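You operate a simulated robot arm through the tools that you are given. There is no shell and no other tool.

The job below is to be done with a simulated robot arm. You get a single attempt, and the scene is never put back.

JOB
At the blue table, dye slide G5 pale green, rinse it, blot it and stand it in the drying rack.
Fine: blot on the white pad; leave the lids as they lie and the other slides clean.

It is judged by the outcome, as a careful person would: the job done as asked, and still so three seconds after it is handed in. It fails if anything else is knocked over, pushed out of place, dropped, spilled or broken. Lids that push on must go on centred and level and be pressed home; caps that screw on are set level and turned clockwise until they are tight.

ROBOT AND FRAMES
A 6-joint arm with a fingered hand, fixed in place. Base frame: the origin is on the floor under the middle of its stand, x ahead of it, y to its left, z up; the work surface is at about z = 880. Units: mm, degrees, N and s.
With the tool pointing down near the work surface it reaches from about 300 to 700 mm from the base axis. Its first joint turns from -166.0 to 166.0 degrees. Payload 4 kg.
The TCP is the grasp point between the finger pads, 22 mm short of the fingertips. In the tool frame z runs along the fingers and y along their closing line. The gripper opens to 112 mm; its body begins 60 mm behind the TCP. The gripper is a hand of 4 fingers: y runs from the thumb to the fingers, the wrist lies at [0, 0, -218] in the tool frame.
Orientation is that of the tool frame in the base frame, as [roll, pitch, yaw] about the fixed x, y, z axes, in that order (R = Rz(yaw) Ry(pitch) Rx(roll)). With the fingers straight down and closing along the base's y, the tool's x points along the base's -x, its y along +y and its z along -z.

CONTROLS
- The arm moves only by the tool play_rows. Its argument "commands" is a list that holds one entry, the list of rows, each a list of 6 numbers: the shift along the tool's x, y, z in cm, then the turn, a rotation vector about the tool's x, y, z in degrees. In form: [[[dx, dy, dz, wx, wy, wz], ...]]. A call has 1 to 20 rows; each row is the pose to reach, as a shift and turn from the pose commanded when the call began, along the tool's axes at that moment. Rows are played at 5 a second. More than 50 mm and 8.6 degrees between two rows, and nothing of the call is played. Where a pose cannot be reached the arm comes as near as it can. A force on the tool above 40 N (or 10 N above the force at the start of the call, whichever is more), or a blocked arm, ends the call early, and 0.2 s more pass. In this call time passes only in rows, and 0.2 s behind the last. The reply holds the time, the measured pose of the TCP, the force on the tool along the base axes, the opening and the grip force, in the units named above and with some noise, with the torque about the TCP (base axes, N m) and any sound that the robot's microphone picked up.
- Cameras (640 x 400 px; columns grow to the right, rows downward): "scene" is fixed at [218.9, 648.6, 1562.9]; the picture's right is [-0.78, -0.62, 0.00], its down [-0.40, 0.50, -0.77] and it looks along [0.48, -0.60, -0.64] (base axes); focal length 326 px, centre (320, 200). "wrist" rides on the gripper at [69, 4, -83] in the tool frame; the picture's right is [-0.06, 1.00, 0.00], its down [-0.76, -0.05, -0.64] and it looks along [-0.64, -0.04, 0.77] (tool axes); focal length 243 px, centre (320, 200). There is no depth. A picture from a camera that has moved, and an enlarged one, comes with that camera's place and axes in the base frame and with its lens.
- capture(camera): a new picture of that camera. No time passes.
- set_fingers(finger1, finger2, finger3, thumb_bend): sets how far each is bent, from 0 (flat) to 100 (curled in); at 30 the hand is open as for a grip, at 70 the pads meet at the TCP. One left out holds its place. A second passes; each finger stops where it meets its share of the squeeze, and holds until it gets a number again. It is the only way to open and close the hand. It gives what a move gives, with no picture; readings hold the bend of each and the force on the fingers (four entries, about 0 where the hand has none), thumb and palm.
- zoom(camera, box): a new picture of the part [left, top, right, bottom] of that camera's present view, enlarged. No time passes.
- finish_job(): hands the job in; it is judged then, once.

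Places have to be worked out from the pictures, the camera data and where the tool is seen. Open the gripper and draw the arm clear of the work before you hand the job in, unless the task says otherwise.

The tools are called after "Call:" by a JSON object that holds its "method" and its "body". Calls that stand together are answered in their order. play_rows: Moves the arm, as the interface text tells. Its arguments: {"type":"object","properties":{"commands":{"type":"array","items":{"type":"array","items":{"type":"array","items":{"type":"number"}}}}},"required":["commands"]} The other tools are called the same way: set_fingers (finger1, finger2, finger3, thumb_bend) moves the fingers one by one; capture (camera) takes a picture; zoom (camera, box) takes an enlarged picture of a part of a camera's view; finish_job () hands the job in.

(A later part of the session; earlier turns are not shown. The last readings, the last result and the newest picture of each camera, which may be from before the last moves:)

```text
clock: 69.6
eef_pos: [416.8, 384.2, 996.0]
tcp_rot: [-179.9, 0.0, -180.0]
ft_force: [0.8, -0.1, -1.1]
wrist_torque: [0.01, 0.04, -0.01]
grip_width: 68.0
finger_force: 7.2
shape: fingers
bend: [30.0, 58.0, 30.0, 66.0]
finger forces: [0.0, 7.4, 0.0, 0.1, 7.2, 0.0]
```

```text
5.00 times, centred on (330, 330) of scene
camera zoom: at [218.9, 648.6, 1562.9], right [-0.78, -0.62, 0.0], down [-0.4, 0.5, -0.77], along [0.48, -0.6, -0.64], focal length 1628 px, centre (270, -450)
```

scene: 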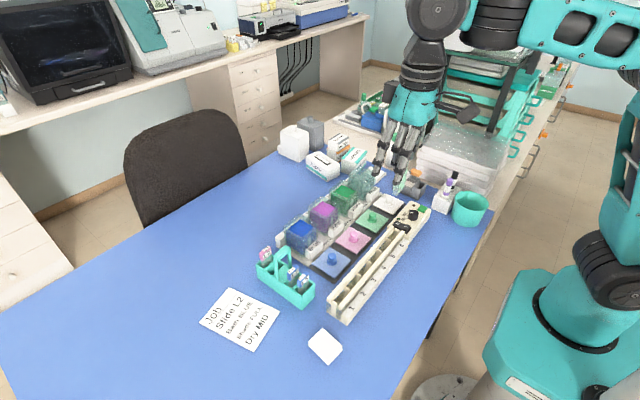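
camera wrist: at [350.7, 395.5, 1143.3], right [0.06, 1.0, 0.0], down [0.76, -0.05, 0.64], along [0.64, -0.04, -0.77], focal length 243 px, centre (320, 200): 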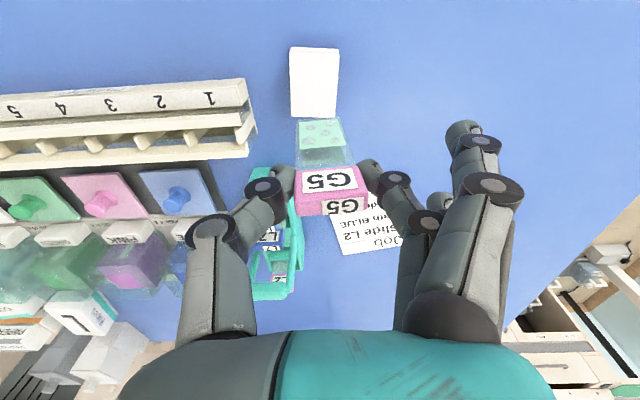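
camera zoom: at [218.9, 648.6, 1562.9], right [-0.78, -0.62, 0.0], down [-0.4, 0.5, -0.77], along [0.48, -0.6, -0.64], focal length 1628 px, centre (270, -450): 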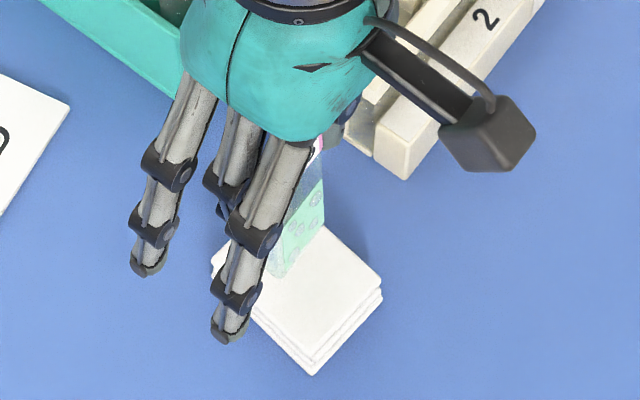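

The slide's edge is a centimetre or two above the middle of the pad. I lower it in small steps and watch for contact.

Call:
{"method": "play_rows", "body": {"commands": [[[0, 0, 0.3, 0, 0, 0], [0, 0, 0.6, 0, 0, 0], [0, 0, 0.8, 0, 0, 0], [0, 0, 1.0, 0, 0, 0], [0, 0, 1.0, 0, 0, 0]]]}}

Call:
{"method": "zoom", "body": {"camera": "wrist", "box": [230, 40, 430, 220]}}

Call:
{"method": "zoom", "body": {"camera": "scene", "box": [300, 310, 360, 370]}}

```text
clock: 70.8
eef_pos: [417.8, 383.0, 985.9]
tcp_rot: [-179.9, 0.0, 180.0]
ft_force: [-0.3, -0.3, -0.5]
wrist_torque: [-0.02, 0.02, 0.01]
grip_width: 68.2
finger_force: 6.9
shape: fingers
bend: [30.0, 58.0, 30.0, 66.0]
finger forces: [0.0, 7.3, 0.0, 0.1, 7.2, 0.1]
```

```text
2.22 times, centred on (330, 130) of wrist
camera zoom: at [349.7, 387.7, 1069.4], right [0.06, 1.0, 0.0], down [0.76, -0.05, 0.64], along [0.64, -0.04, -0.77], focal length 539 px, centre (298, 356)
```

zoom: 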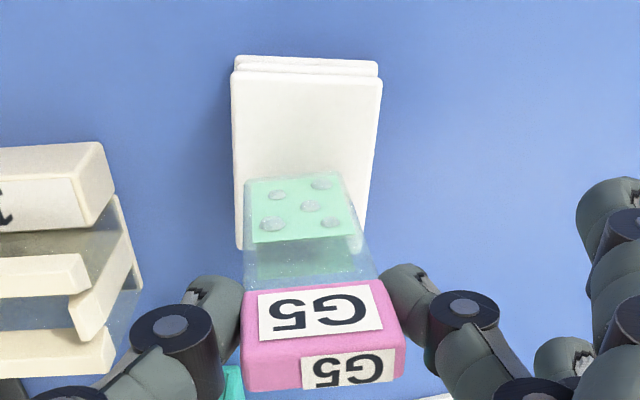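

```text
6.67 times, centred on (330, 340) of scene
camera zoom: at [218.9, 648.6, 1562.9], right [-0.78, -0.62, 0.0], down [-0.4, 0.5, -0.77], along [0.48, -0.6, -0.64], focal length 2170 px, centre (253, -733)
```

zoom: 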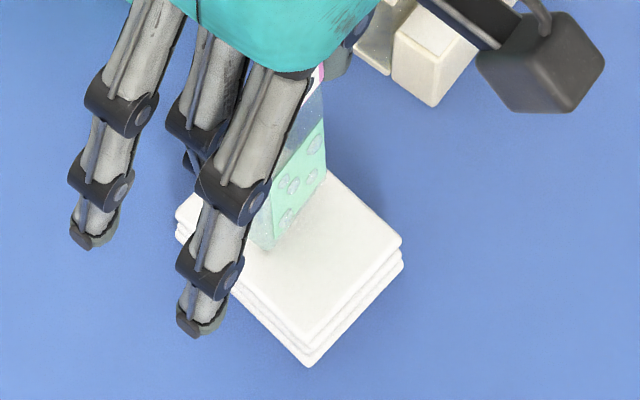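

No contact yet at z=986. I continue in 1 mm steps.

Call:
{"method": "play_rows", "body": {"commands": [[[0, 0, 0.1, 0, 0, 0], [0, 0, 0.2, 0, 0, 0], [0, 0, 0.3, 0, 0, 0], [0, 0, 0.4, 0, 0, 0], [0, 0, 0.5, 0, 0, 0]]]}}

Call:
{"method": "zoom", "body": {"camera": "wrist", "box": [230, 40, 430, 220]}}

Call:
{"method": "zoom", "body": {"camera": "scene", "box": [300, 310, 360, 370]}}

```text
clock: 72.0
eef_pos: [418.0, 382.7, 981.3]
tcp_rot: [-180.0, 0.1, -179.9]
ft_force: [0.6, -2.4, 11.6]
wrist_torque: [0.0, 0.01, 0.02]
grip_width: 68.3
finger_force: 9.5
shape: fingers
bend: [30.0, 59.0, 30.0, 67.0]
finger forces: [0.0, 7.7, 0.2, 0.0, 10.8, 0.1]
```

```text
2.22 times, centred on (330, 130) of wrist
camera zoom: at [349.5, 387.9, 1065.0], right [0.06, 1.0, 0.0], down [0.76, -0.05, 0.64], along [0.64, -0.04, -0.77], focal length 539 px, centre (298, 356)
```

zoom: 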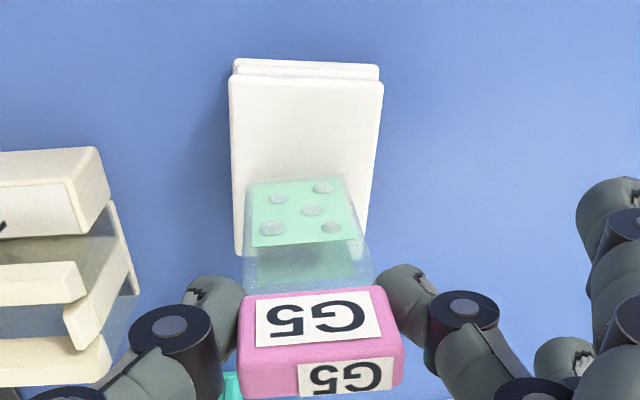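

```text
6.67 times, centred on (330, 340) of scene
camera zoom: at [218.9, 648.6, 1562.9], right [-0.78, -0.62, 0.0], down [-0.4, 0.5, -0.77], along [0.48, -0.6, -0.64], focal length 2170 px, centre (253, -733)
```

zoom: 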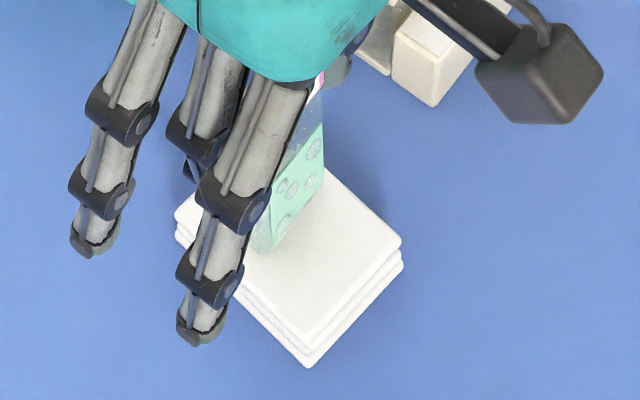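

Contact: 11.6 N with the edge on the pad. I ease off about 0.7 mm to a light pressure and hold for 2 s to let the pad draw the water.

Call:
{"method": "play_rows", "body": {"commands": [[[0, 0, -0.07, 0, 0, 0], [0, 0, -0.07, 0, 0, 0], [0, 0, -0.07, 0, 0, 0], [0, 0, -0.07, 0, 0, 0], [0, 0, -0.07, 0, 0, 0], [0, 0, -0.07, 0, 0, 0], [0, 0, -0.07, 0, 0, 0], [0, 0, -0.07, 0, 0, 0], [0, 0, -0.07, 0, 0, 0]]]}}

Call:
{"method": "zoom", "body": {"camera": "wrist", "box": [230, 40, 430, 220]}}

Call:
{"method": "zoom", "body": {"camera": "scene", "box": [300, 310, 360, 370]}}

```text
clock: 74.0
eef_pos: [417.2, 383.1, 982.1]
tcp_rot: [-179.9, 0.1, 180.0]
ft_force: [0.6, -2.3, 10.6]
wrist_torque: [0.0, 0.0, 0.01]
grip_width: 68.1
finger_force: 9.4
shape: fingers
bend: [30.0, 59.0, 30.0, 67.0]
finger forces: [0.0, 7.9, 0.1, 0.1, 10.4, 0.0]
```

```text
2.22 times, centred on (330, 130) of wrist
camera zoom: at [349.3, 387.7, 1065.1], right [0.06, 1.0, 0.0], down [0.76, -0.05, 0.64], along [0.64, -0.04, -0.77], focal length 539 px, centre (298, 356)
```

zoom: 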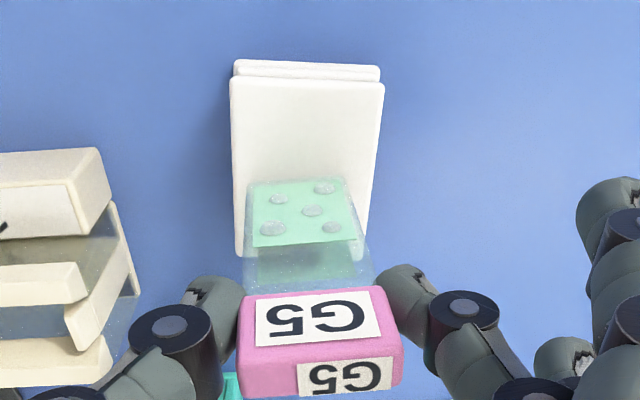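

```text
6.67 times, centred on (330, 340) of scene
camera zoom: at [218.9, 648.6, 1562.9], right [-0.78, -0.62, 0.0], down [-0.4, 0.5, -0.77], along [0.48, -0.6, -0.64], focal length 2170 px, centre (253, -733)
```

zoom: 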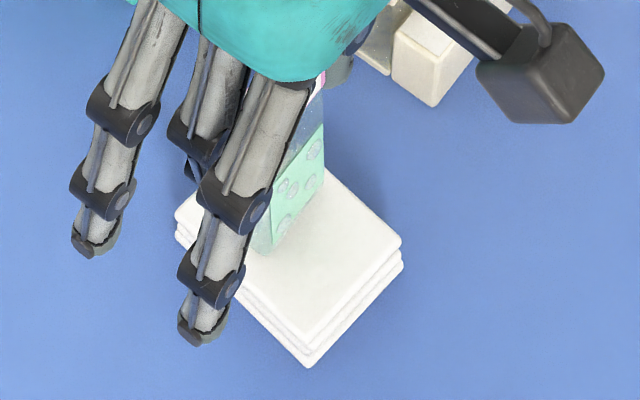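

The droplets are still there after about 2.4 s of edge contact. Holding costs nothing, so I keep the contact a few more seconds before trying a different way of blotting.

Call:
{"method": "play_rows", "body": {"commands": [[[0, 0, -0.03, 0, 0, 0], [0, 0, -0.03, 0, 0, 0], [0, 0, -0.03, 0, 0, 0], [0, 0, -0.03, 0, 0, 0], [0, 0, -0.03, 0, 0, 0], [0, 0, -0.03, 0, 0, 0], [0, 0, -0.03, 0, 0, 0], [0, 0, -0.03, 0, 0, 0], [0, 0, -0.03, 0, 0, 0], [0, 0, -0.03, 0, 0, 0], [0, 0, -0.03, 0, 0, 0], [0, 0, -0.03, 0, 0, 0], [0, 0, -0.03, 0, 0, 0], [0, 0, -0.03, 0, 0, 0], [0, 0, -0.03, 0, 0, 0], [0, 0, -0.03, 0, 0, 0]]]}}

Call:
{"method": "zoom", "body": {"camera": "wrist", "box": [260, 80, 400, 210]}}

Call:
{"method": "zoom", "body": {"camera": "scene", "box": [310, 310, 350, 350]}}

```text
clock: 77.4
eef_pos: [418.2, 382.2, 981.9]
tcp_rot: [-179.9, 0.0, -179.9]
ft_force: [0.6, -1.3, 7.3]
wrist_torque: [0.01, 0.0, 0.02]
grip_width: 68.3
finger_force: 9.1
shape: fingers
bend: [30.0, 59.0, 30.0, 67.0]
finger forces: [0.1, 7.9, 0.0, 0.0, 9.8, 0.1]
```

```text
3.08 times, centred on (330, 145) of wrist
camera zoom: at [349.6, 388.0, 1065.6], right [0.06, 1.0, 0.0], down [0.76, -0.05, 0.64], along [0.64, -0.04, -0.77], focal length 746 px, centre (289, 369)
```

zoom: 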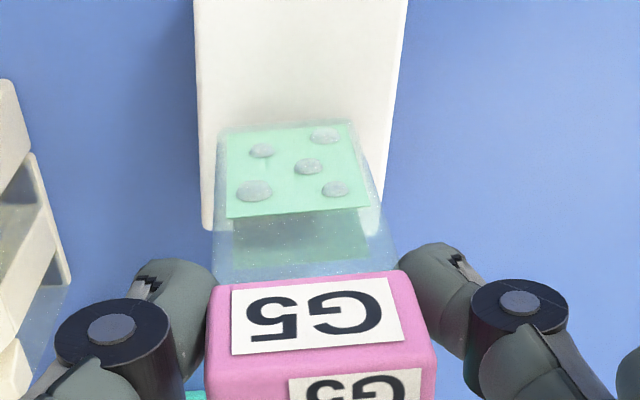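

```text
10.00 times, centred on (330, 330) of scene
camera zoom: at [218.9, 648.6, 1562.9], right [-0.78, -0.62, 0.0], down [-0.4, 0.5, -0.77], along [0.48, -0.6, -0.64], focal length 3256 px, centre (220, -1100)
```

zoom: 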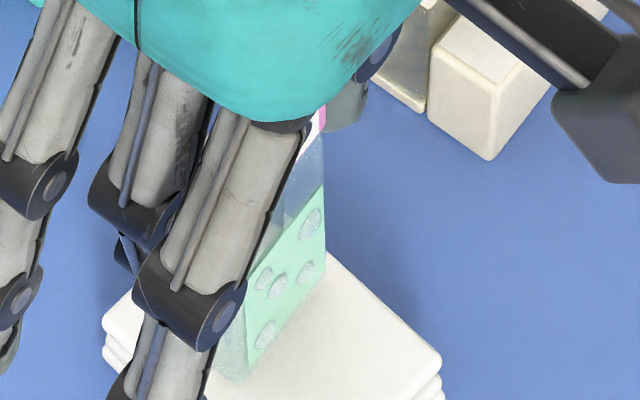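

Six seconds of edge contact left the droplets unchanged, so the wet face itself (the side toward the base and camera) must be laid on the pad. I lift off first and spread the two unused fingers flat, so they stay clear of the table when the hand leans over.

Call:
{"method": "play_rows", "body": {"commands": [[[0, 0, -0.5, 0, 0, 0], [0, 0, -1.5, 0, 0, 0], [0, 0, -3.0, 0, 0, 0], [0, 0, -4.5, 0, 0, 0], [0, 0, -4.5, 0, 0, 0]]]}}

Call:
{"method": "set_fingers", "body": {"finger1": 0, "finger3": 0}}

Call:
{"method": "capture", "body": {"camera": "wrist"}}

Call:
{"method": "zoom", "body": {"camera": "scene", "box": [260, 230, 390, 370]}}

```text
clock: 78.6
eef_pos: [416.5, 383.3, 1028.2]
tcp_rot: [-179.8, 0.0, -179.9]
ft_force: [0.0, 0.4, -0.3]
wrist_torque: [0.01, -0.01, 0.02]
grip_width: 68.0
finger_force: 7.4
shape: fingers
bend: [30.0, 58.0, 30.0, 67.0]
finger forces: [0.0, 7.5, 0.0, 0.1, 7.3, 0.1]
```

```text
clock: 79.6
eef_pos: [416.2, 385.3, 1029.6]
tcp_rot: [-179.9, 0.1, 180.0]
ft_force: [0.5, -0.4, -0.5]
wrist_torque: [0.03, 0.0, 0.0]
grip_width: 93.7
finger_force: 7.3
shape: fingers
bend: [0.0, 58.0, 0.0, 67.0]
finger forces: [0.0, 7.5, 0.0, 0.1, 7.3, 0.0]
```

```text
taken
camera wrist: at [348.4, 388.3, 1111.6], right [0.06, 1.0, 0.0], down [0.76, -0.05, 0.64], along [0.64, -0.04, -0.77], focal length 243 px, centre (320, 200)
```

wrist: 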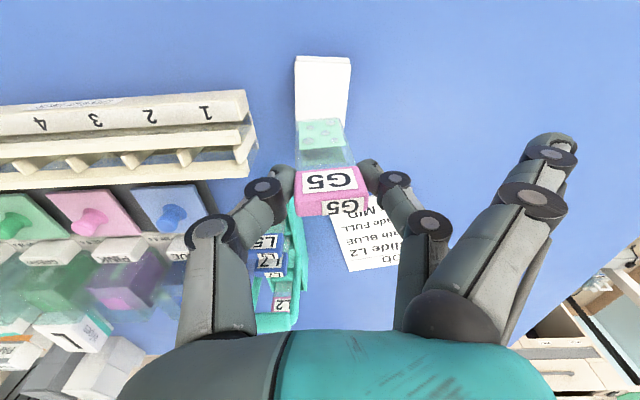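

```text
2.86 times, centred on (325, 300) of scene
camera zoom: at [218.9, 648.6, 1562.9], right [-0.78, -0.62, 0.0], down [-0.4, 0.5, -0.77], along [0.48, -0.6, -0.64], focal length 930 px, centre (306, -86)
```

zoom: 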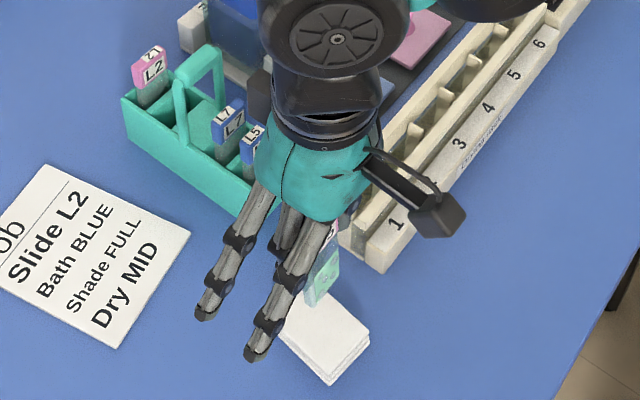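

The pad is undisturbed and the spare fingers are spread. Now I lean the hand toward the base in steps, keeping the slide above the pad, and check that the arm can follow.

Call:
{"method": "play_rows", "body": {"commands": [[[0.8, 0, 0, 0, -8, 0], [1.6, 0, 0, 0, -16, 0], [2.4, 0, 0, 0, -24, 0], [2.4, 0, 0, 0, -24, 0]]]}}

Call:
{"method": "capture", "body": {"camera": "scene"}}

```text
clock: 80.6
eef_pos: [391.9, 382.1, 1028.5]
tcp_rot: [-179.9, 24.1, -180.0]
ft_force: [0.0, 0.0, -0.6]
wrist_torque: [0.01, 0.0, 0.01]
grip_width: 93.6
finger_force: 7.6
shape: fingers
bend: [0.0, 58.0, 0.0, 67.0]
finger forces: [0.0, 7.3, 0.0, 0.1, 7.2, 0.0]
```

```text
taken
```

scene: 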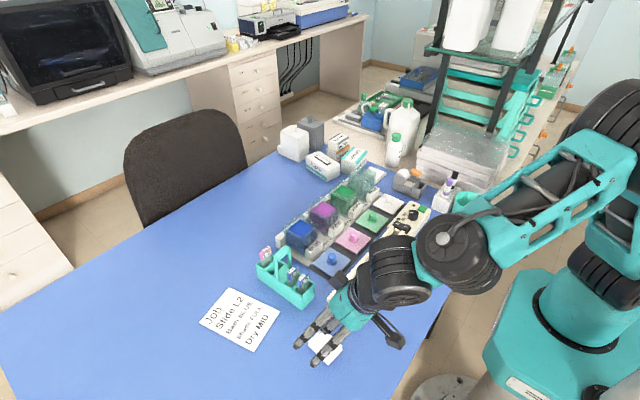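

The arm followed to 24°. I continue to 48°, with the slide's tip staying about 60 mm above the pad.

Call:
{"method": "play_rows", "body": {"commands": [[[0.76, 0.1, 0.32, 0, -8, 0], [1.52, 0.2, 0.64, 0, -16, 0], [2.28, 0.3, 0.95, 0, -24, 0], [2.28, 0.3, 0.95, 0, -24, 0]]]}}

Call:
{"method": "capture", "body": {"camera": "scene"}}

Call:
{"method": "capture", "body": {"camera": "wrist"}}

Call:
{"method": "zoom", "body": {"camera": "scene", "box": [270, 280, 400, 390]}}

```text
clock: 81.6
eef_pos: [376.1, 388.0, 1010.2]
tcp_rot: [-179.9, 48.1, -180.0]
ft_force: [0.4, 0.2, -0.4]
wrist_torque: [-0.03, 0.01, 0.01]
grip_width: 93.4
finger_force: 7.1
shape: fingers
bend: [0.0, 58.0, 0.0, 67.0]
finger forces: [0.0, 7.3, 0.0, 0.1, 7.3, 0.1]
```

```text
taken
```

scene: 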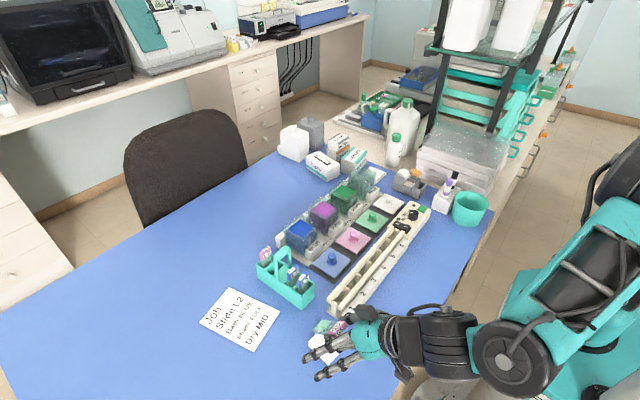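

```text
taken
camera wrist: at [268.7, 392.2, 1013.9], right [0.04, 1.0, 0.05], down [0.03, -0.05, 1.0], along [1.0, -0.04, -0.03], focal length 243 px, centre (320, 200)
```

wrist: 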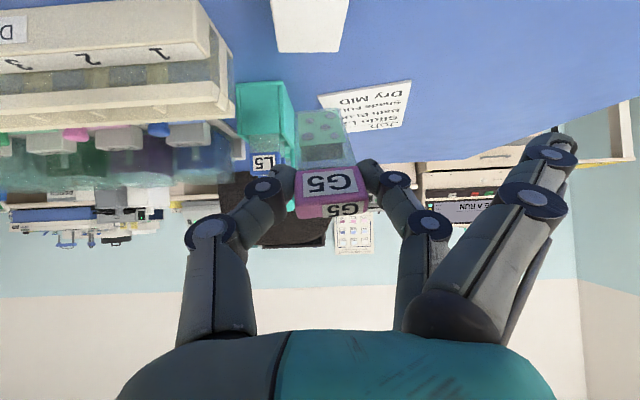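

```text
3.64 times, centred on (335, 335) of scene
camera zoom: at [218.9, 648.6, 1562.9], right [-0.78, -0.62, 0.0], down [-0.4, 0.5, -0.77], along [0.48, -0.6, -0.64], focal length 1184 px, centre (266, -291)
```

zoom: 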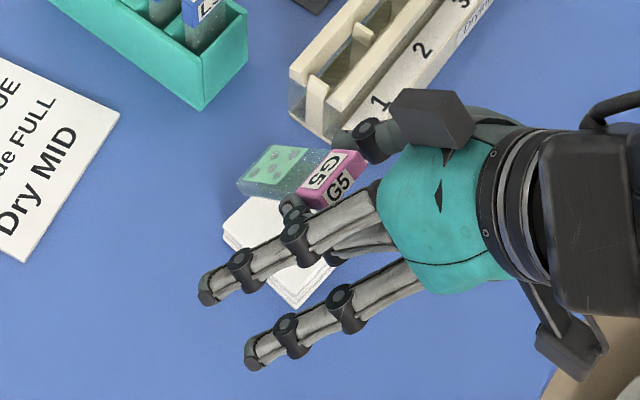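

At 48° lean the slide's wet face points down toward the pad, tip at about [440, 388, 951], and everything clears. I lower until the tip is just above the far part of the pad.

Call:
{"method": "play_rows", "body": {"commands": [[[1.33, -0.1, 1.22, 0, 0, 0], [2.66, -0.2, 2.44, 0, 0, 0], [3.6, -0.3, 3.3, 0, 0, 0], [3.98, -0.3, 3.65, 0, 0, 0], [3.98, -0.3, 3.65, 0, 0, 0]]]}}

Call:
{"method": "zoom", "body": {"camera": "scene", "box": [290, 300, 380, 390]}}

Call:
{"method": "capture", "body": {"camera": "wrist"}}

```text
clock: 82.8
eef_pos: [377.1, 384.6, 955.9]
tcp_rot: [-180.0, 48.1, 180.0]
ft_force: [0.6, 0.5, -0.3]
wrist_torque: [-0.01, 0.02, 0.01]
grip_width: 93.4
finger_force: 7.3
shape: fingers
bend: [0.0, 58.0, 0.0, 67.0]
finger forces: [0.0, 7.4, 0.0, 0.1, 7.3, 0.1]
```

```text
4.44 times, centred on (335, 345) of scene
camera zoom: at [218.9, 648.6, 1562.9], right [-0.78, -0.62, 0.0], down [-0.4, 0.5, -0.77], along [0.48, -0.6, -0.64], focal length 1447 px, centre (253, -444)
```

zoom: 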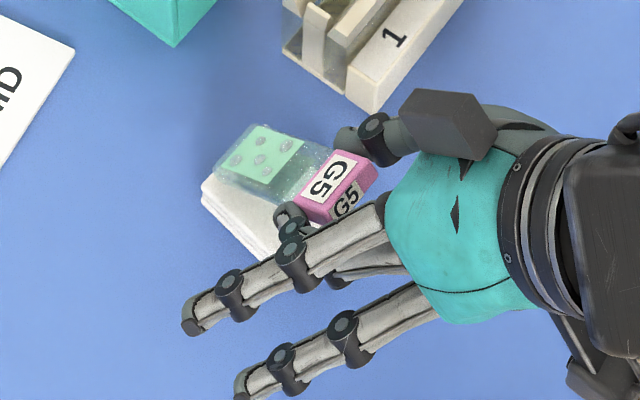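

```text
taken
camera wrist: at [269.6, 388.1, 960.4], right [0.04, 1.0, 0.05], down [0.03, -0.05, 1.0], along [1.0, -0.04, -0.04], focal length 243 px, centre (320, 200)
```

wrist: 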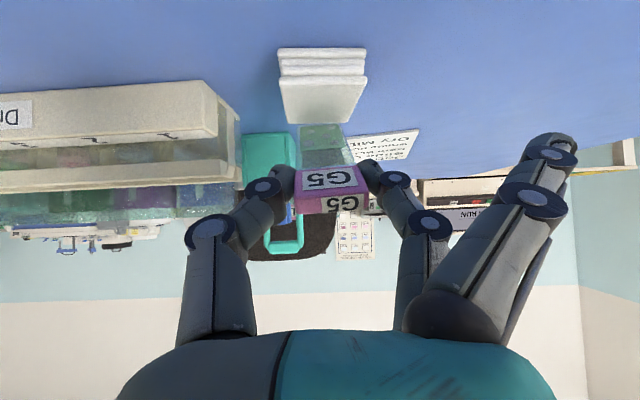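

The tip is about 9 mm above the far part of the pad, with the wet face downward. I lower gently until it touches.

Call:
{"method": "play_rows", "body": {"commands": [[[0.24, 0, 0.19, 0, 0, 0], [0.45, 0, 0.36, 0, 0, 0], [0.63, 0, 0.5, 0, 0, 0], [0.63, 0, 0.5, 0, 0, 0]]]}}

Call:
{"method": "zoom", "body": {"camera": "wrist", "box": [240, 30, 400, 230]}}

```text
clock: 83.8
eef_pos: [375.2, 385.5, 947.4]
tcp_rot: [-179.9, 48.0, -179.9]
ft_force: [-0.8, -0.3, 0.7]
wrist_torque: [0.02, -0.03, 0.02]
grip_width: 93.8
finger_force: 7.4
shape: fingers
bend: [0.0, 58.0, 0.0, 67.0]
finger forces: [0.1, 7.4, 0.0, 0.0, 7.3, 0.0]
```

```text
2.00 times, centred on (320, 130) of wrist
camera zoom: at [269.8, 388.9, 952.2], right [0.04, 1.0, 0.05], down [0.03, -0.05, 1.0], along [1.0, -0.04, -0.04], focal length 485 px, centre (320, 340)
```

zoom: 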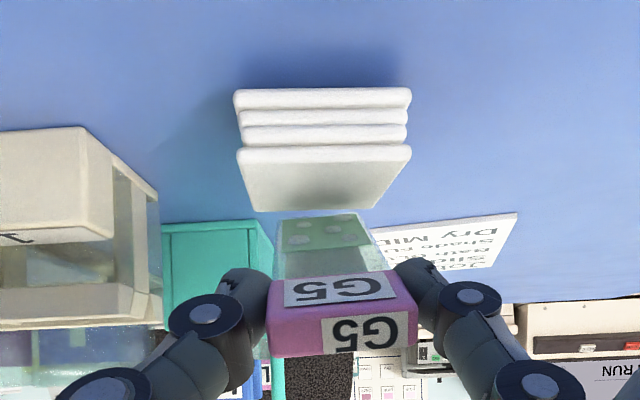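

The tip is within a few millimetres of the pad top (z≈895) near its far edge. I lower a little more, drawing back slightly, to make contact.

Call:
{"method": "play_rows", "body": {"commands": [[[0.2, 0, 0.04, 0, 0, 0], [0.4, 0, 0.09, 0, 0, 0], [0.6, 0, 0.13, 0, 0, 0], [0.6, 0, 0.13, 0, 0, 0]]]}}

Call:
{"method": "zoom", "body": {"camera": "wrist", "box": [240, 30, 400, 230]}}

Call:
{"method": "zoom", "body": {"camera": "scene", "box": [300, 310, 370, 380]}}

```text
clock: 84.8
eef_pos: [373.8, 384.8, 941.2]
tcp_rot: [-179.8, 48.0, -179.9]
ft_force: [-0.4, -0.2, 0.1]
wrist_torque: [-0.01, -0.07, -0.01]
grip_width: 93.2
finger_force: 7.4
shape: fingers
bend: [0.0, 58.0, 0.0, 67.0]
finger forces: [0.0, 7.2, 0.1, 0.0, 7.4, 0.1]
```

```text
2.00 times, centred on (320, 130) of wrist
camera zoom: at [266.5, 389.0, 946.3], right [0.04, 1.0, 0.05], down [0.03, -0.05, 1.0], along [1.0, -0.04, -0.04], focal length 485 px, centre (320, 340)
```

zoom: 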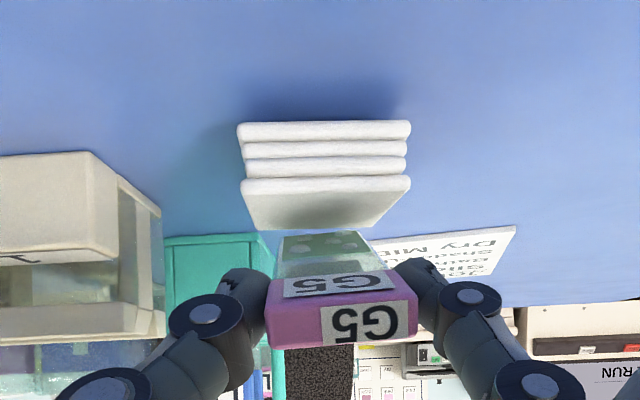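

```text
5.71 times, centred on (335, 345) of scene
camera zoom: at [218.9, 648.6, 1562.9], right [-0.78, -0.62, 0.0], down [-0.4, 0.5, -0.77], along [0.48, -0.6, -0.64], focal length 1860 px, centre (234, -629)
```

zoom: 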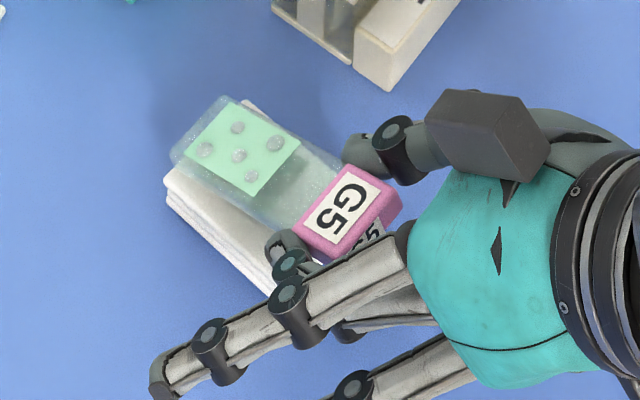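

The slide pivots easily in the pinch and is now only about 29° off flat, but its tip overhangs the pad's far edge by a few millimetres. I lift slightly, draw back 14 mm, and lay it down again further onto the pad.

Call:
{"method": "play_rows", "body": {"commands": [[[-0.74, 0, -0.67, 0, 0, 0], [-0.3, 0, -1.2, 0, 0, 0], [0.19, 0, -1.71, 0, 0, 0], [0.19, 0, -1.71, 0, 0, 0]]]}}

Call:
{"method": "zoom", "body": {"camera": "scene", "box": [300, 310, 370, 380]}}

Call:
{"method": "zoom", "body": {"camera": "wrist", "box": [240, 30, 400, 230]}}

```text
clock: 85.8
eef_pos: [358.9, 385.7, 952.3]
tcp_rot: [-179.9, 47.9, -179.9]
ft_force: [0.9, -0.3, -0.1]
wrist_torque: [0.02, 0.01, 0.0]
grip_width: 93.2
finger_force: 7.3
shape: fingers
bend: [0.0, 58.0, 0.0, 67.0]
finger forces: [0.0, 7.4, 0.0, 0.0, 7.3, 0.0]
```

```text
5.71 times, centred on (335, 345) of scene
camera zoom: at [218.9, 648.6, 1562.9], right [-0.78, -0.62, 0.0], down [-0.4, 0.5, -0.77], along [0.48, -0.6, -0.64], focal length 1860 px, centre (234, -629)
```

zoom: 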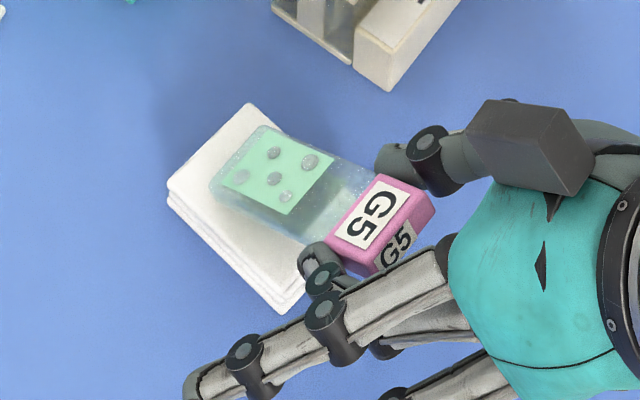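

```text
2.00 times, centred on (320, 130) of wrist
camera zoom: at [252.7, 389.4, 956.1], right [0.04, 1.0, 0.05], down [0.03, -0.05, 1.0], along [1.0, -0.04, -0.04], focal length 485 px, centre (320, 340)
```

zoom: 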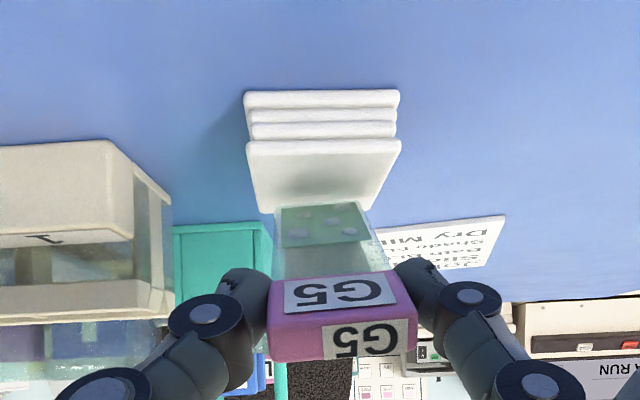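

The tip is now over the pad at about x=432. I lower along an arc, letting the slide lie down flatter on the pad, and watch the force.

Call:
{"method": "play_rows", "body": {"commands": [[[0.55, 0, 0.42, 0, 0, 0], [1.1, 0, 0.84, 0, 0, 0], [1.65, 0, 1.25, 0, 0, 0], [2.14, 0, 1.66, 0, 0, 0], [2.14, 0, 1.66, 0, 0, 0]]]}}

Call:
{"method": "zoom", "body": {"camera": "scene", "box": [300, 310, 370, 380]}}

Call:
{"method": "zoom", "body": {"camera": "wrist", "box": [240, 30, 400, 230]}}

```text
clock: 87.0
eef_pos: [357.3, 384.3, 926.7]
tcp_rot: [-179.9, 48.0, -179.9]
ft_force: [-0.2, -0.4, 0.2]
wrist_torque: [-0.02, -0.01, 0.0]
grip_width: 93.4
finger_force: 7.1
shape: fingers
bend: [0.0, 58.0, 0.0, 67.0]
finger forces: [0.1, 7.4, 0.1, 0.0, 7.5, 0.0]
```

```text
5.71 times, centred on (335, 345) of scene
camera zoom: at [218.9, 648.6, 1562.9], right [-0.78, -0.62, 0.0], down [-0.4, 0.5, -0.77], along [0.48, -0.6, -0.64], focal length 1860 px, centre (234, -629)
```

zoom: 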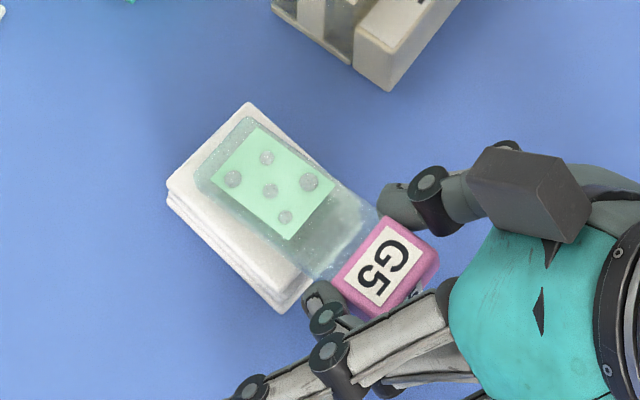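

```text
2.00 times, centred on (320, 130) of wrist
camera zoom: at [250.3, 389.3, 930.7], right [0.04, 1.0, 0.05], down [0.03, -0.05, 1.0], along [1.0, -0.04, -0.04], focal length 485 px, centre (320, 340)
```

zoom: 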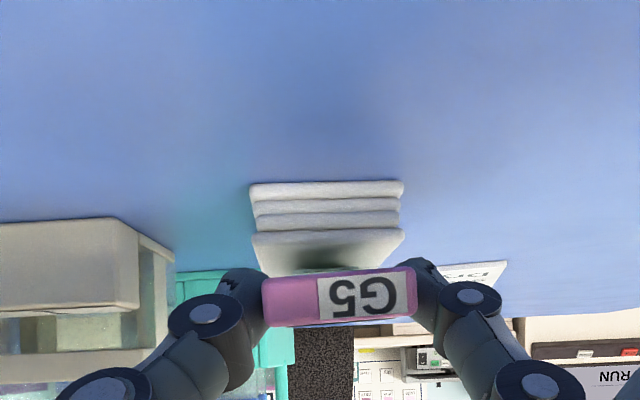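

The slide is nearly flat on the pad, with its green patch fully over it and almost no force. I press down the last 10 mm to lay the face flat and hold a couple of seconds.

Call:
{"method": "play_rows", "body": {"commands": [[[0.3, 0, 0.17, 0, 0, 0], [0.6, 0, 0.32, 0, 0, 0], [0.85, 0, 0.46, 0, 0, 0], [1.0, 0, 0.54, 0, 0, 0], [1.0, 0, 0.54, 0, 0, 0], [1.0, 0, 0.54, 0, 0, 0], [1.0, 0, 0.54, 0, 0, 0]]]}}

Call:
{"method": "zoom", "body": {"camera": "scene", "box": [300, 310, 370, 380]}}

Call:
{"method": "zoom", "body": {"camera": "wrist", "box": [240, 30, 400, 230]}}

```text
clock: 88.6
eef_pos: [353.8, 384.2, 915.3]
tcp_rot: [-180.0, 48.0, -180.0]
ft_force: [1.2, -1.4, 1.3]
wrist_torque: [0.03, -0.07, -0.01]
grip_width: 93.5
finger_force: 7.1
shape: fingers
bend: [0.0, 58.0, 0.0, 67.0]
finger forces: [0.0, 7.4, 0.0, 0.1, 7.6, 0.1]
```

```text
5.71 times, centred on (335, 345) of scene
camera zoom: at [218.9, 648.6, 1562.9], right [-0.78, -0.62, 0.0], down [-0.4, 0.5, -0.77], along [0.48, -0.6, -0.64], focal length 1860 px, centre (234, -629)
```

zoom: 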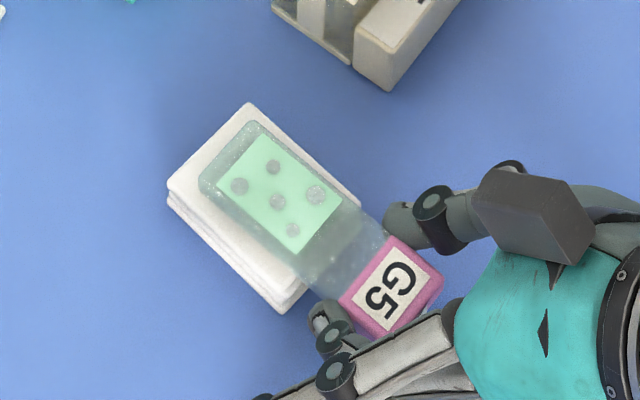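

```text
2.00 times, centred on (320, 130) of wrist
camera zoom: at [247.7, 388.8, 919.3], right [0.04, 1.0, 0.05], down [0.03, -0.05, 1.0], along [1.0, -0.04, -0.04], focal length 485 px, centre (320, 340)
```

zoom: 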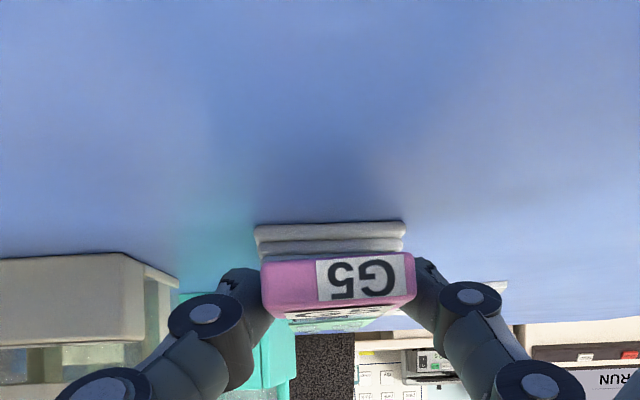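

The slide now lies flat on the pad, wet face down, with light contact. I press about 2 mm more and hold for 3 s.

Call:
{"method": "play_rows", "body": {"commands": [[[0.1, 0, 0.1, 0, 0, 0], [0.2, 0, 0.15, 0, 0, 0], [0.2, 0, 0.15, 0, 0, 0], [0.2, 0, 0.15, 0, 0, 0], [0.2, 0, 0.15, 0, 0, 0], [0.2, 0, 0.15, 0, 0, 0], [0.2, 0, 0.15, 0, 0, 0], [0.2, 0, 0.15, 0, 0, 0], [0.2, 0, 0.15, 0, 0, 0], [0.2, 0, 0.15, 0, 0, 0], [0.2, 0, 0.15, 0, 0, 0], [0.2, 0, 0.15, 0, 0, 0], [0.2, 0, 0.15, 0, 0, 0], [0.2, 0, 0.15, 0, 0, 0]]]}}

Call:
{"method": "zoom", "body": {"camera": "scene", "box": [310, 315, 350, 355]}}

Call:
{"method": "zoom", "body": {"camera": "wrist", "box": [240, 60, 400, 230]}}

```text
clock: 91.6
eef_pos: [353.8, 384.9, 911.6]
tcp_rot: [-180.0, 48.0, 180.0]
ft_force: [-0.6, -1.2, 1.7]
wrist_torque: [0.05, -0.07, -0.04]
grip_width: 93.6
finger_force: 7.1
shape: fingers
bend: [0.0, 58.0, 0.0, 67.0]
finger forces: [0.0, 7.4, 0.0, 0.0, 8.0, 0.0]
```

```text
10.00 times, centred on (330, 335) of scene
camera zoom: at [218.9, 648.6, 1562.9], right [-0.78, -0.62, 0.0], down [-0.4, 0.5, -0.77], along [0.48, -0.6, -0.64], focal length 3256 px, centre (220, -1150)
```

zoom: 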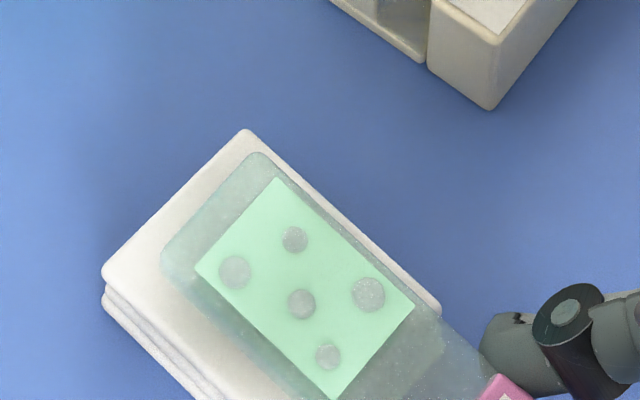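

```text
2.35 times, centred on (320, 145) of wrist
camera zoom: at [247.1, 389.0, 916.3], right [0.04, 1.0, 0.05], down [0.03, -0.05, 1.0], along [1.0, -0.04, -0.04], focal length 571 px, centre (320, 329)
```

zoom: 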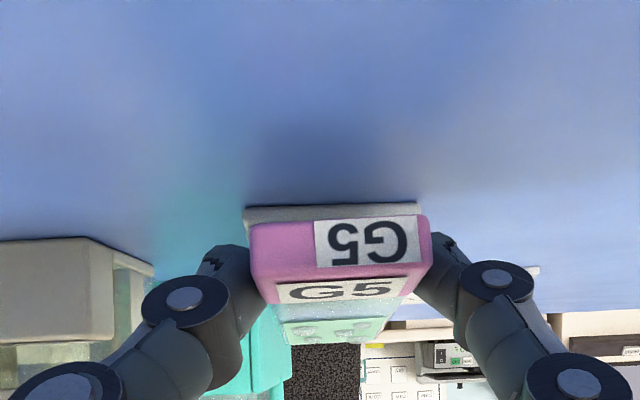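

I pressed a bit too far: the label end went below the pad's level and the tip tilted up. I raise about 8 mm so the face really lies flat on the pad, and check.

Call:
{"method": "play_rows", "body": {"commands": [[[-0.2, 0, -0.18, 0, 0, 0], [-0.4, 0, -0.36, 0, 0, 0], [-0.55, 0, -0.5, 0, 0, 0], [-0.55, 0, -0.5, 0, 0, 0]]]}}

Call:
{"method": "zoom", "body": {"camera": "wrist", "box": [240, 60, 400, 230]}}

Call:
{"method": "zoom", "body": {"camera": "scene", "box": [310, 315, 350, 355]}}

```text
clock: 92.6
eef_pos: [354.1, 382.0, 918.7]
tcp_rot: [-179.9, 48.0, -179.9]
ft_force: [0.2, 0.6, -0.8]
wrist_torque: [-0.01, 0.01, 0.03]
grip_width: 93.6
finger_force: 7.0
shape: fingers
bend: [0.0, 58.0, 0.0, 67.0]
finger forces: [0.0, 7.6, 0.0, 0.1, 7.4, 0.0]
```

```text
2.35 times, centred on (320, 145) of wrist
camera zoom: at [247.2, 387.7, 923.0], right [0.04, 1.0, 0.05], down [0.03, -0.05, 1.0], along [1.0, -0.04, -0.04], focal length 571 px, centre (320, 329)
```

zoom: 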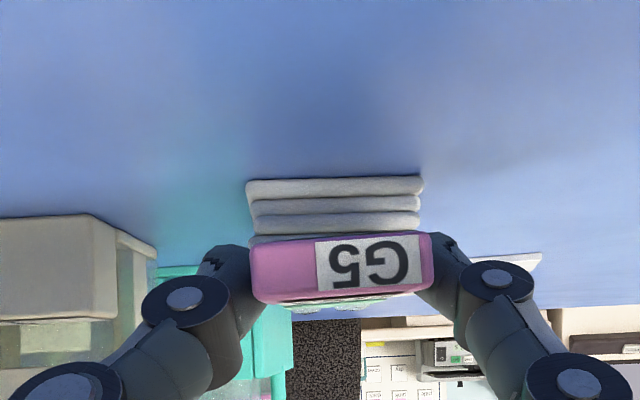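

```text
10.00 times, centred on (330, 335) of scene
camera zoom: at [218.9, 648.6, 1562.9], right [-0.78, -0.62, 0.0], down [-0.4, 0.5, -0.77], along [0.48, -0.6, -0.64], focal length 3256 px, centre (220, -1150)
```

zoom: 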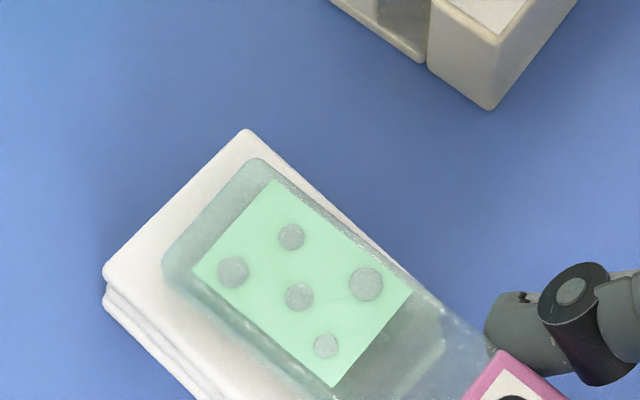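

By my reckoning the slide lies exactly flat on the pad when the TCP is at about z=917; now it hovers about 1.5 mm above. I lower it those 2 mm and hold for 3 s.

Call:
{"method": "play_rows", "body": {"commands": [[[0.08, 0, 0.07, 0, 0, 0], [0.15, 0, 0.13, 0, 0, 0], [0.15, 0, 0.13, 0, 0, 0], [0.15, 0, 0.13, 0, 0, 0], [0.15, 0, 0.13, 0, 0, 0], [0.15, 0, 0.13, 0, 0, 0], [0.15, 0, 0.13, 0, 0, 0], [0.15, 0, 0.13, 0, 0, 0], [0.15, 0, 0.13, 0, 0, 0], [0.15, 0, 0.13, 0, 0, 0], [0.15, 0, 0.13, 0, 0, 0], [0.15, 0, 0.13, 0, 0, 0], [0.15, 0, 0.13, 0, 0, 0], [0.15, 0, 0.13, 0, 0, 0]]]}}

Call:
{"method": "zoom", "body": {"camera": "wrist", "box": [240, 60, 400, 230]}}

Call:
{"method": "zoom", "body": {"camera": "scene", "box": [310, 315, 350, 355]}}

```text
clock: 95.6
eef_pos: [353.9, 382.9, 917.3]
tcp_rot: [-179.8, 48.1, -179.9]
ft_force: [-0.3, 0.4, -0.4]
wrist_torque: [0.05, -0.02, 0.02]
grip_width: 93.5
finger_force: 7.2
shape: fingers
bend: [0.0, 58.0, 0.0, 67.0]
finger forces: [0.0, 7.5, 0.0, 0.0, 7.4, 0.0]
```

```text
2.35 times, centred on (320, 145) of wrist
camera zoom: at [247.5, 388.0, 921.3], right [0.04, 1.0, 0.05], down [0.03, -0.05, 1.0], along [1.0, -0.04, -0.04], focal length 571 px, centre (320, 329)
```

zoom: 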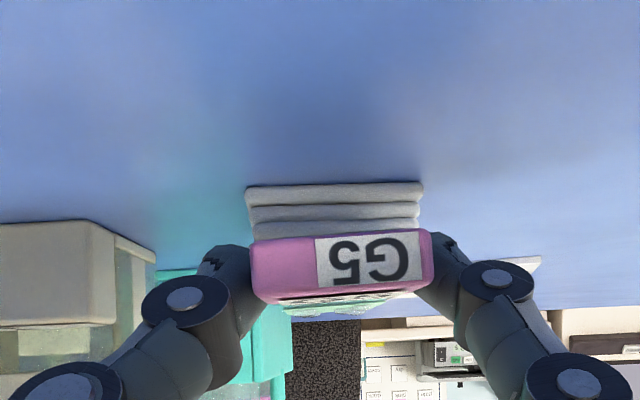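

```text
10.00 times, centred on (330, 335) of scene
camera zoom: at [218.9, 648.6, 1562.9], right [-0.78, -0.62, 0.0], down [-0.4, 0.5, -0.77], along [0.48, -0.6, -0.64], focal length 3256 px, centre (220, -1150)
```

zoom: 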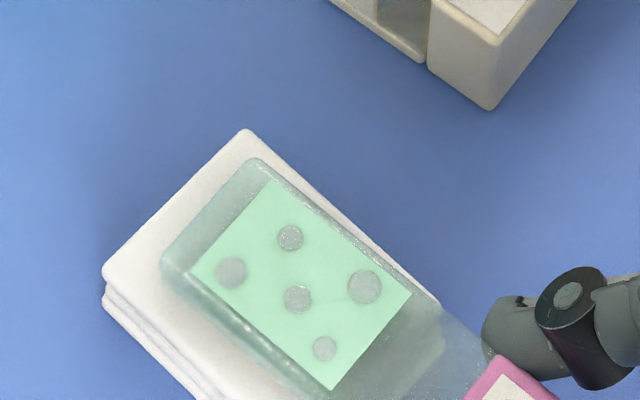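

The force reads zero, so the face may be hovering rather than pressing. I rotate the hand 8° so the slide's tip is pushed down into the pad, and look at how the slide responds.

Call:
{"method": "play_rows", "body": {"commands": [[[0, 0, 0, 0, 2, 0], [0, 0, 0, 0, 4, 0], [0, 0, 0, 0, 6, 0], [0, 0, 0, 0, 8, 0], [0, 0, 0, 0, 8, 0]]]}}

Call:
{"method": "zoom", "body": {"camera": "wrist", "box": [240, 60, 400, 230]}}

Call:
{"method": "zoom", "body": {"camera": "scene", "box": [310, 315, 350, 355]}}

```text
clock: 96.8
eef_pos: [355.5, 383.2, 917.5]
tcp_rot: [-180.0, 40.0, -180.0]
ft_force: [0.4, -0.3, 0.2]
wrist_torque: [0.01, -0.04, 0.01]
grip_width: 93.4
finger_force: 7.0
shape: fingers
bend: [0.0, 58.0, 0.0, 67.0]
finger forces: [0.1, 7.5, 0.0, 0.0, 7.4, 0.0]
```

```text
2.35 times, centred on (320, 145) of wrist
camera zoom: at [250.0, 387.5, 936.4], right [0.05, 1.0, 0.04], down [0.17, -0.05, 0.98], along [0.98, -0.04, -0.18], focal length 571 px, centre (320, 329)
```

zoom: 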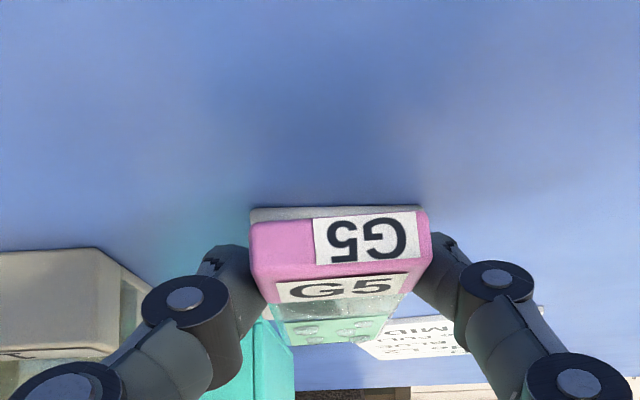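

```text
10.00 times, centred on (330, 335) of scene
camera zoom: at [218.9, 648.6, 1562.9], right [-0.78, -0.62, 0.0], down [-0.4, 0.5, -0.77], along [0.48, -0.6, -0.64], focal length 3256 px, centre (220, -1150)
```

zoom: 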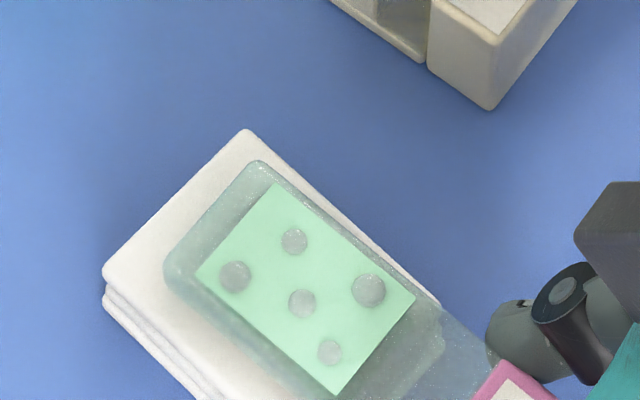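

The slide stayed flat on the pad while the hand turned, so it is in face contact, but the loose pinch presses only lightly. I tighten the grip so I can press the face down harder.

Call:
{"method": "set_fingers", "body": {"finger2": 76, "thumb_bend": 76}}

Call:
{"method": "zoom", "body": {"camera": "scene", "box": [310, 315, 350, 355]}}

```text
clock: 97.8
eef_pos: [355.5, 383.1, 917.4]
tcp_rot: [-179.9, 40.0, -180.0]
ft_force: [0.3, -1.2, 1.5]
wrist_torque: [0.04, -0.01, 0.01]
grip_width: 86.5
finger_force: 8.5
shape: fingers
bend: [0.0, 55.0, 0.0, 70.0]
finger forces: [0.0, 8.4, 0.1, 0.1, 8.9, 0.1]
```

```text
10.00 times, centred on (330, 335) of scene
camera zoom: at [218.9, 648.6, 1562.9], right [-0.78, -0.62, 0.0], down [-0.4, 0.5, -0.77], along [0.48, -0.6, -0.64], focal length 3256 px, centre (220, -1150)
```

zoom: 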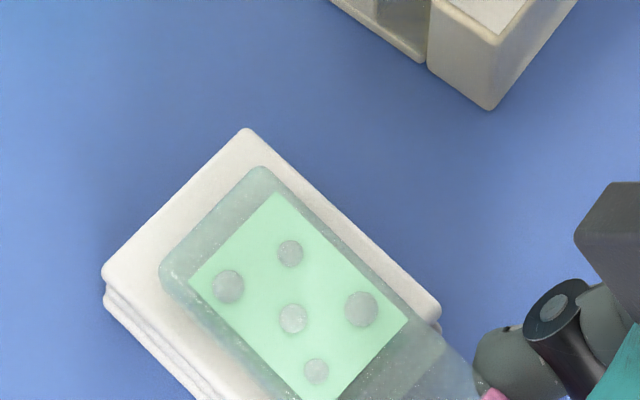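

The tighter grip moved the slide slightly but it is still flat on the pad. I turn the hand another 12° to drive the face down onto the pad and hold.

Call:
{"method": "play_rows", "body": {"commands": [[[0, 0, 0, 0, 4, 0], [0, 0, 0, 0, 8, 0], [0, 0, 0, 0, 12, 0], [0, 0, 0, 0, 12, 0], [0, 0, 0, 0, 12, 0], [0, 0, 0, 0, 12, 0], [0, 0, 0, 0, 12, 0], [0, 0, 0, 0, 12, 0], [0, 0, 0, 0, 12, 0], [0, 0, 0, 0, 12, 0]]]}}

Call:
{"method": "zoom", "body": {"camera": "scene", "box": [310, 315, 350, 355]}}

Call:
{"method": "zoom", "body": {"camera": "wrist", "box": [240, 60, 400, 230]}}

```text
clock: 100.0
eef_pos: [354.5, 384.2, 916.5]
tcp_rot: [180.0, 28.1, 180.0]
ft_force: [-0.4, -0.2, 1.6]
wrist_torque: [0.03, -0.07, -0.04]
grip_width: 86.2
finger_force: 8.9
shape: fingers
bend: [0.0, 55.0, 0.0, 70.0]
finger forces: [0.0, 8.5, 0.0, 0.1, 9.0, 0.1]
```

```text
10.00 times, centred on (330, 335) of scene
camera zoom: at [218.9, 648.6, 1562.9], right [-0.78, -0.62, 0.0], down [-0.4, 0.5, -0.77], along [0.48, -0.6, -0.64], focal length 3256 px, centre (220, -1150)
```

zoom: 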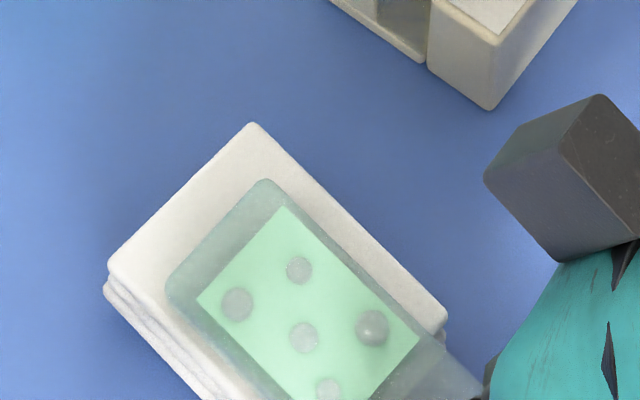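

```text
2.35 times, centred on (320, 145) of wrist
camera zoom: at [255.6, 388.2, 957.6], right [0.06, 1.0, 0.03], down [0.37, -0.05, 0.93], along [0.93, -0.04, -0.38], focal length 571 px, centre (320, 329)
```

zoom: 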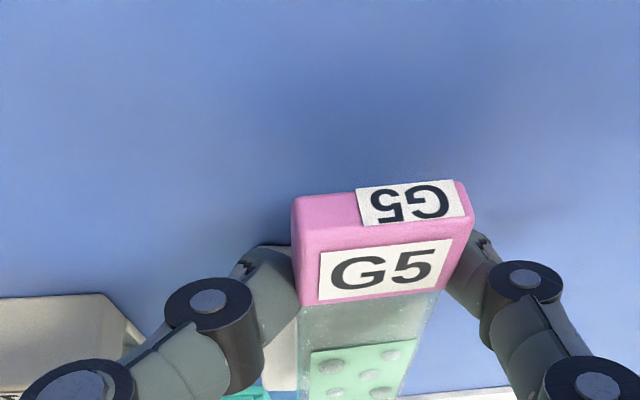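

The droplets are still there although the slide lies flat. I zoom in closely to see which face they sit on.

Call:
{"method": "zoom", "body": {"camera": "wrist", "box": [300, 180, 380, 260]}}

Call:
{"method": "zoom", "body": {"camera": "scene", "box": [316, 325, 346, 355]}}

```text
5.00 times, centred on (340, 220) of wrist
camera zoom: at [255.6, 388.2, 957.6], right [0.06, 1.0, 0.03], down [0.37, -0.05, 0.93], along [0.93, -0.04, -0.38], focal length 1213 px, centre (220, 100)
```

zoom: 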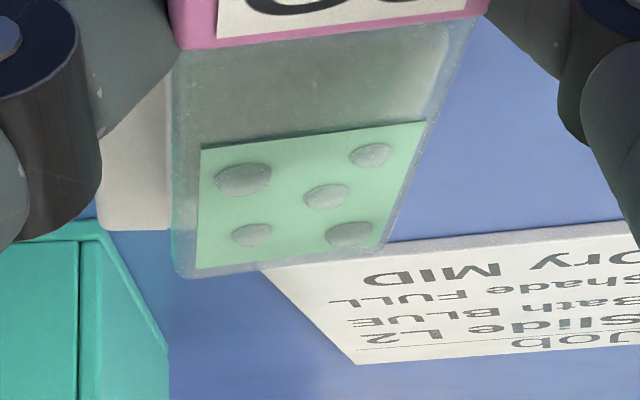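

```text
13.33 times, centred on (331, 340) of scene
camera zoom: at [218.9, 648.6, 1562.9], right [-0.78, -0.62, 0.0], down [-0.4, 0.5, -0.77], along [0.48, -0.6, -0.64], focal length 4341 px, centre (173, -1667)
```

zoom: 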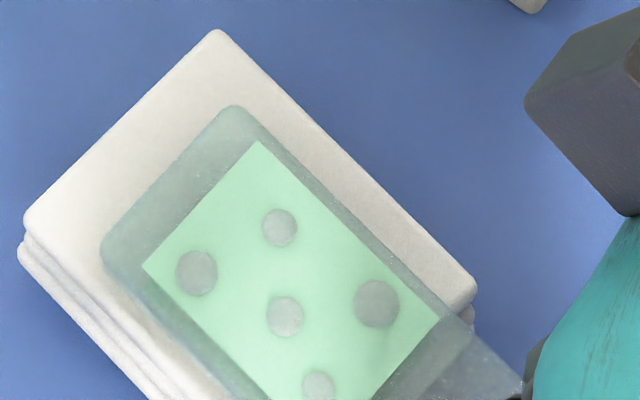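

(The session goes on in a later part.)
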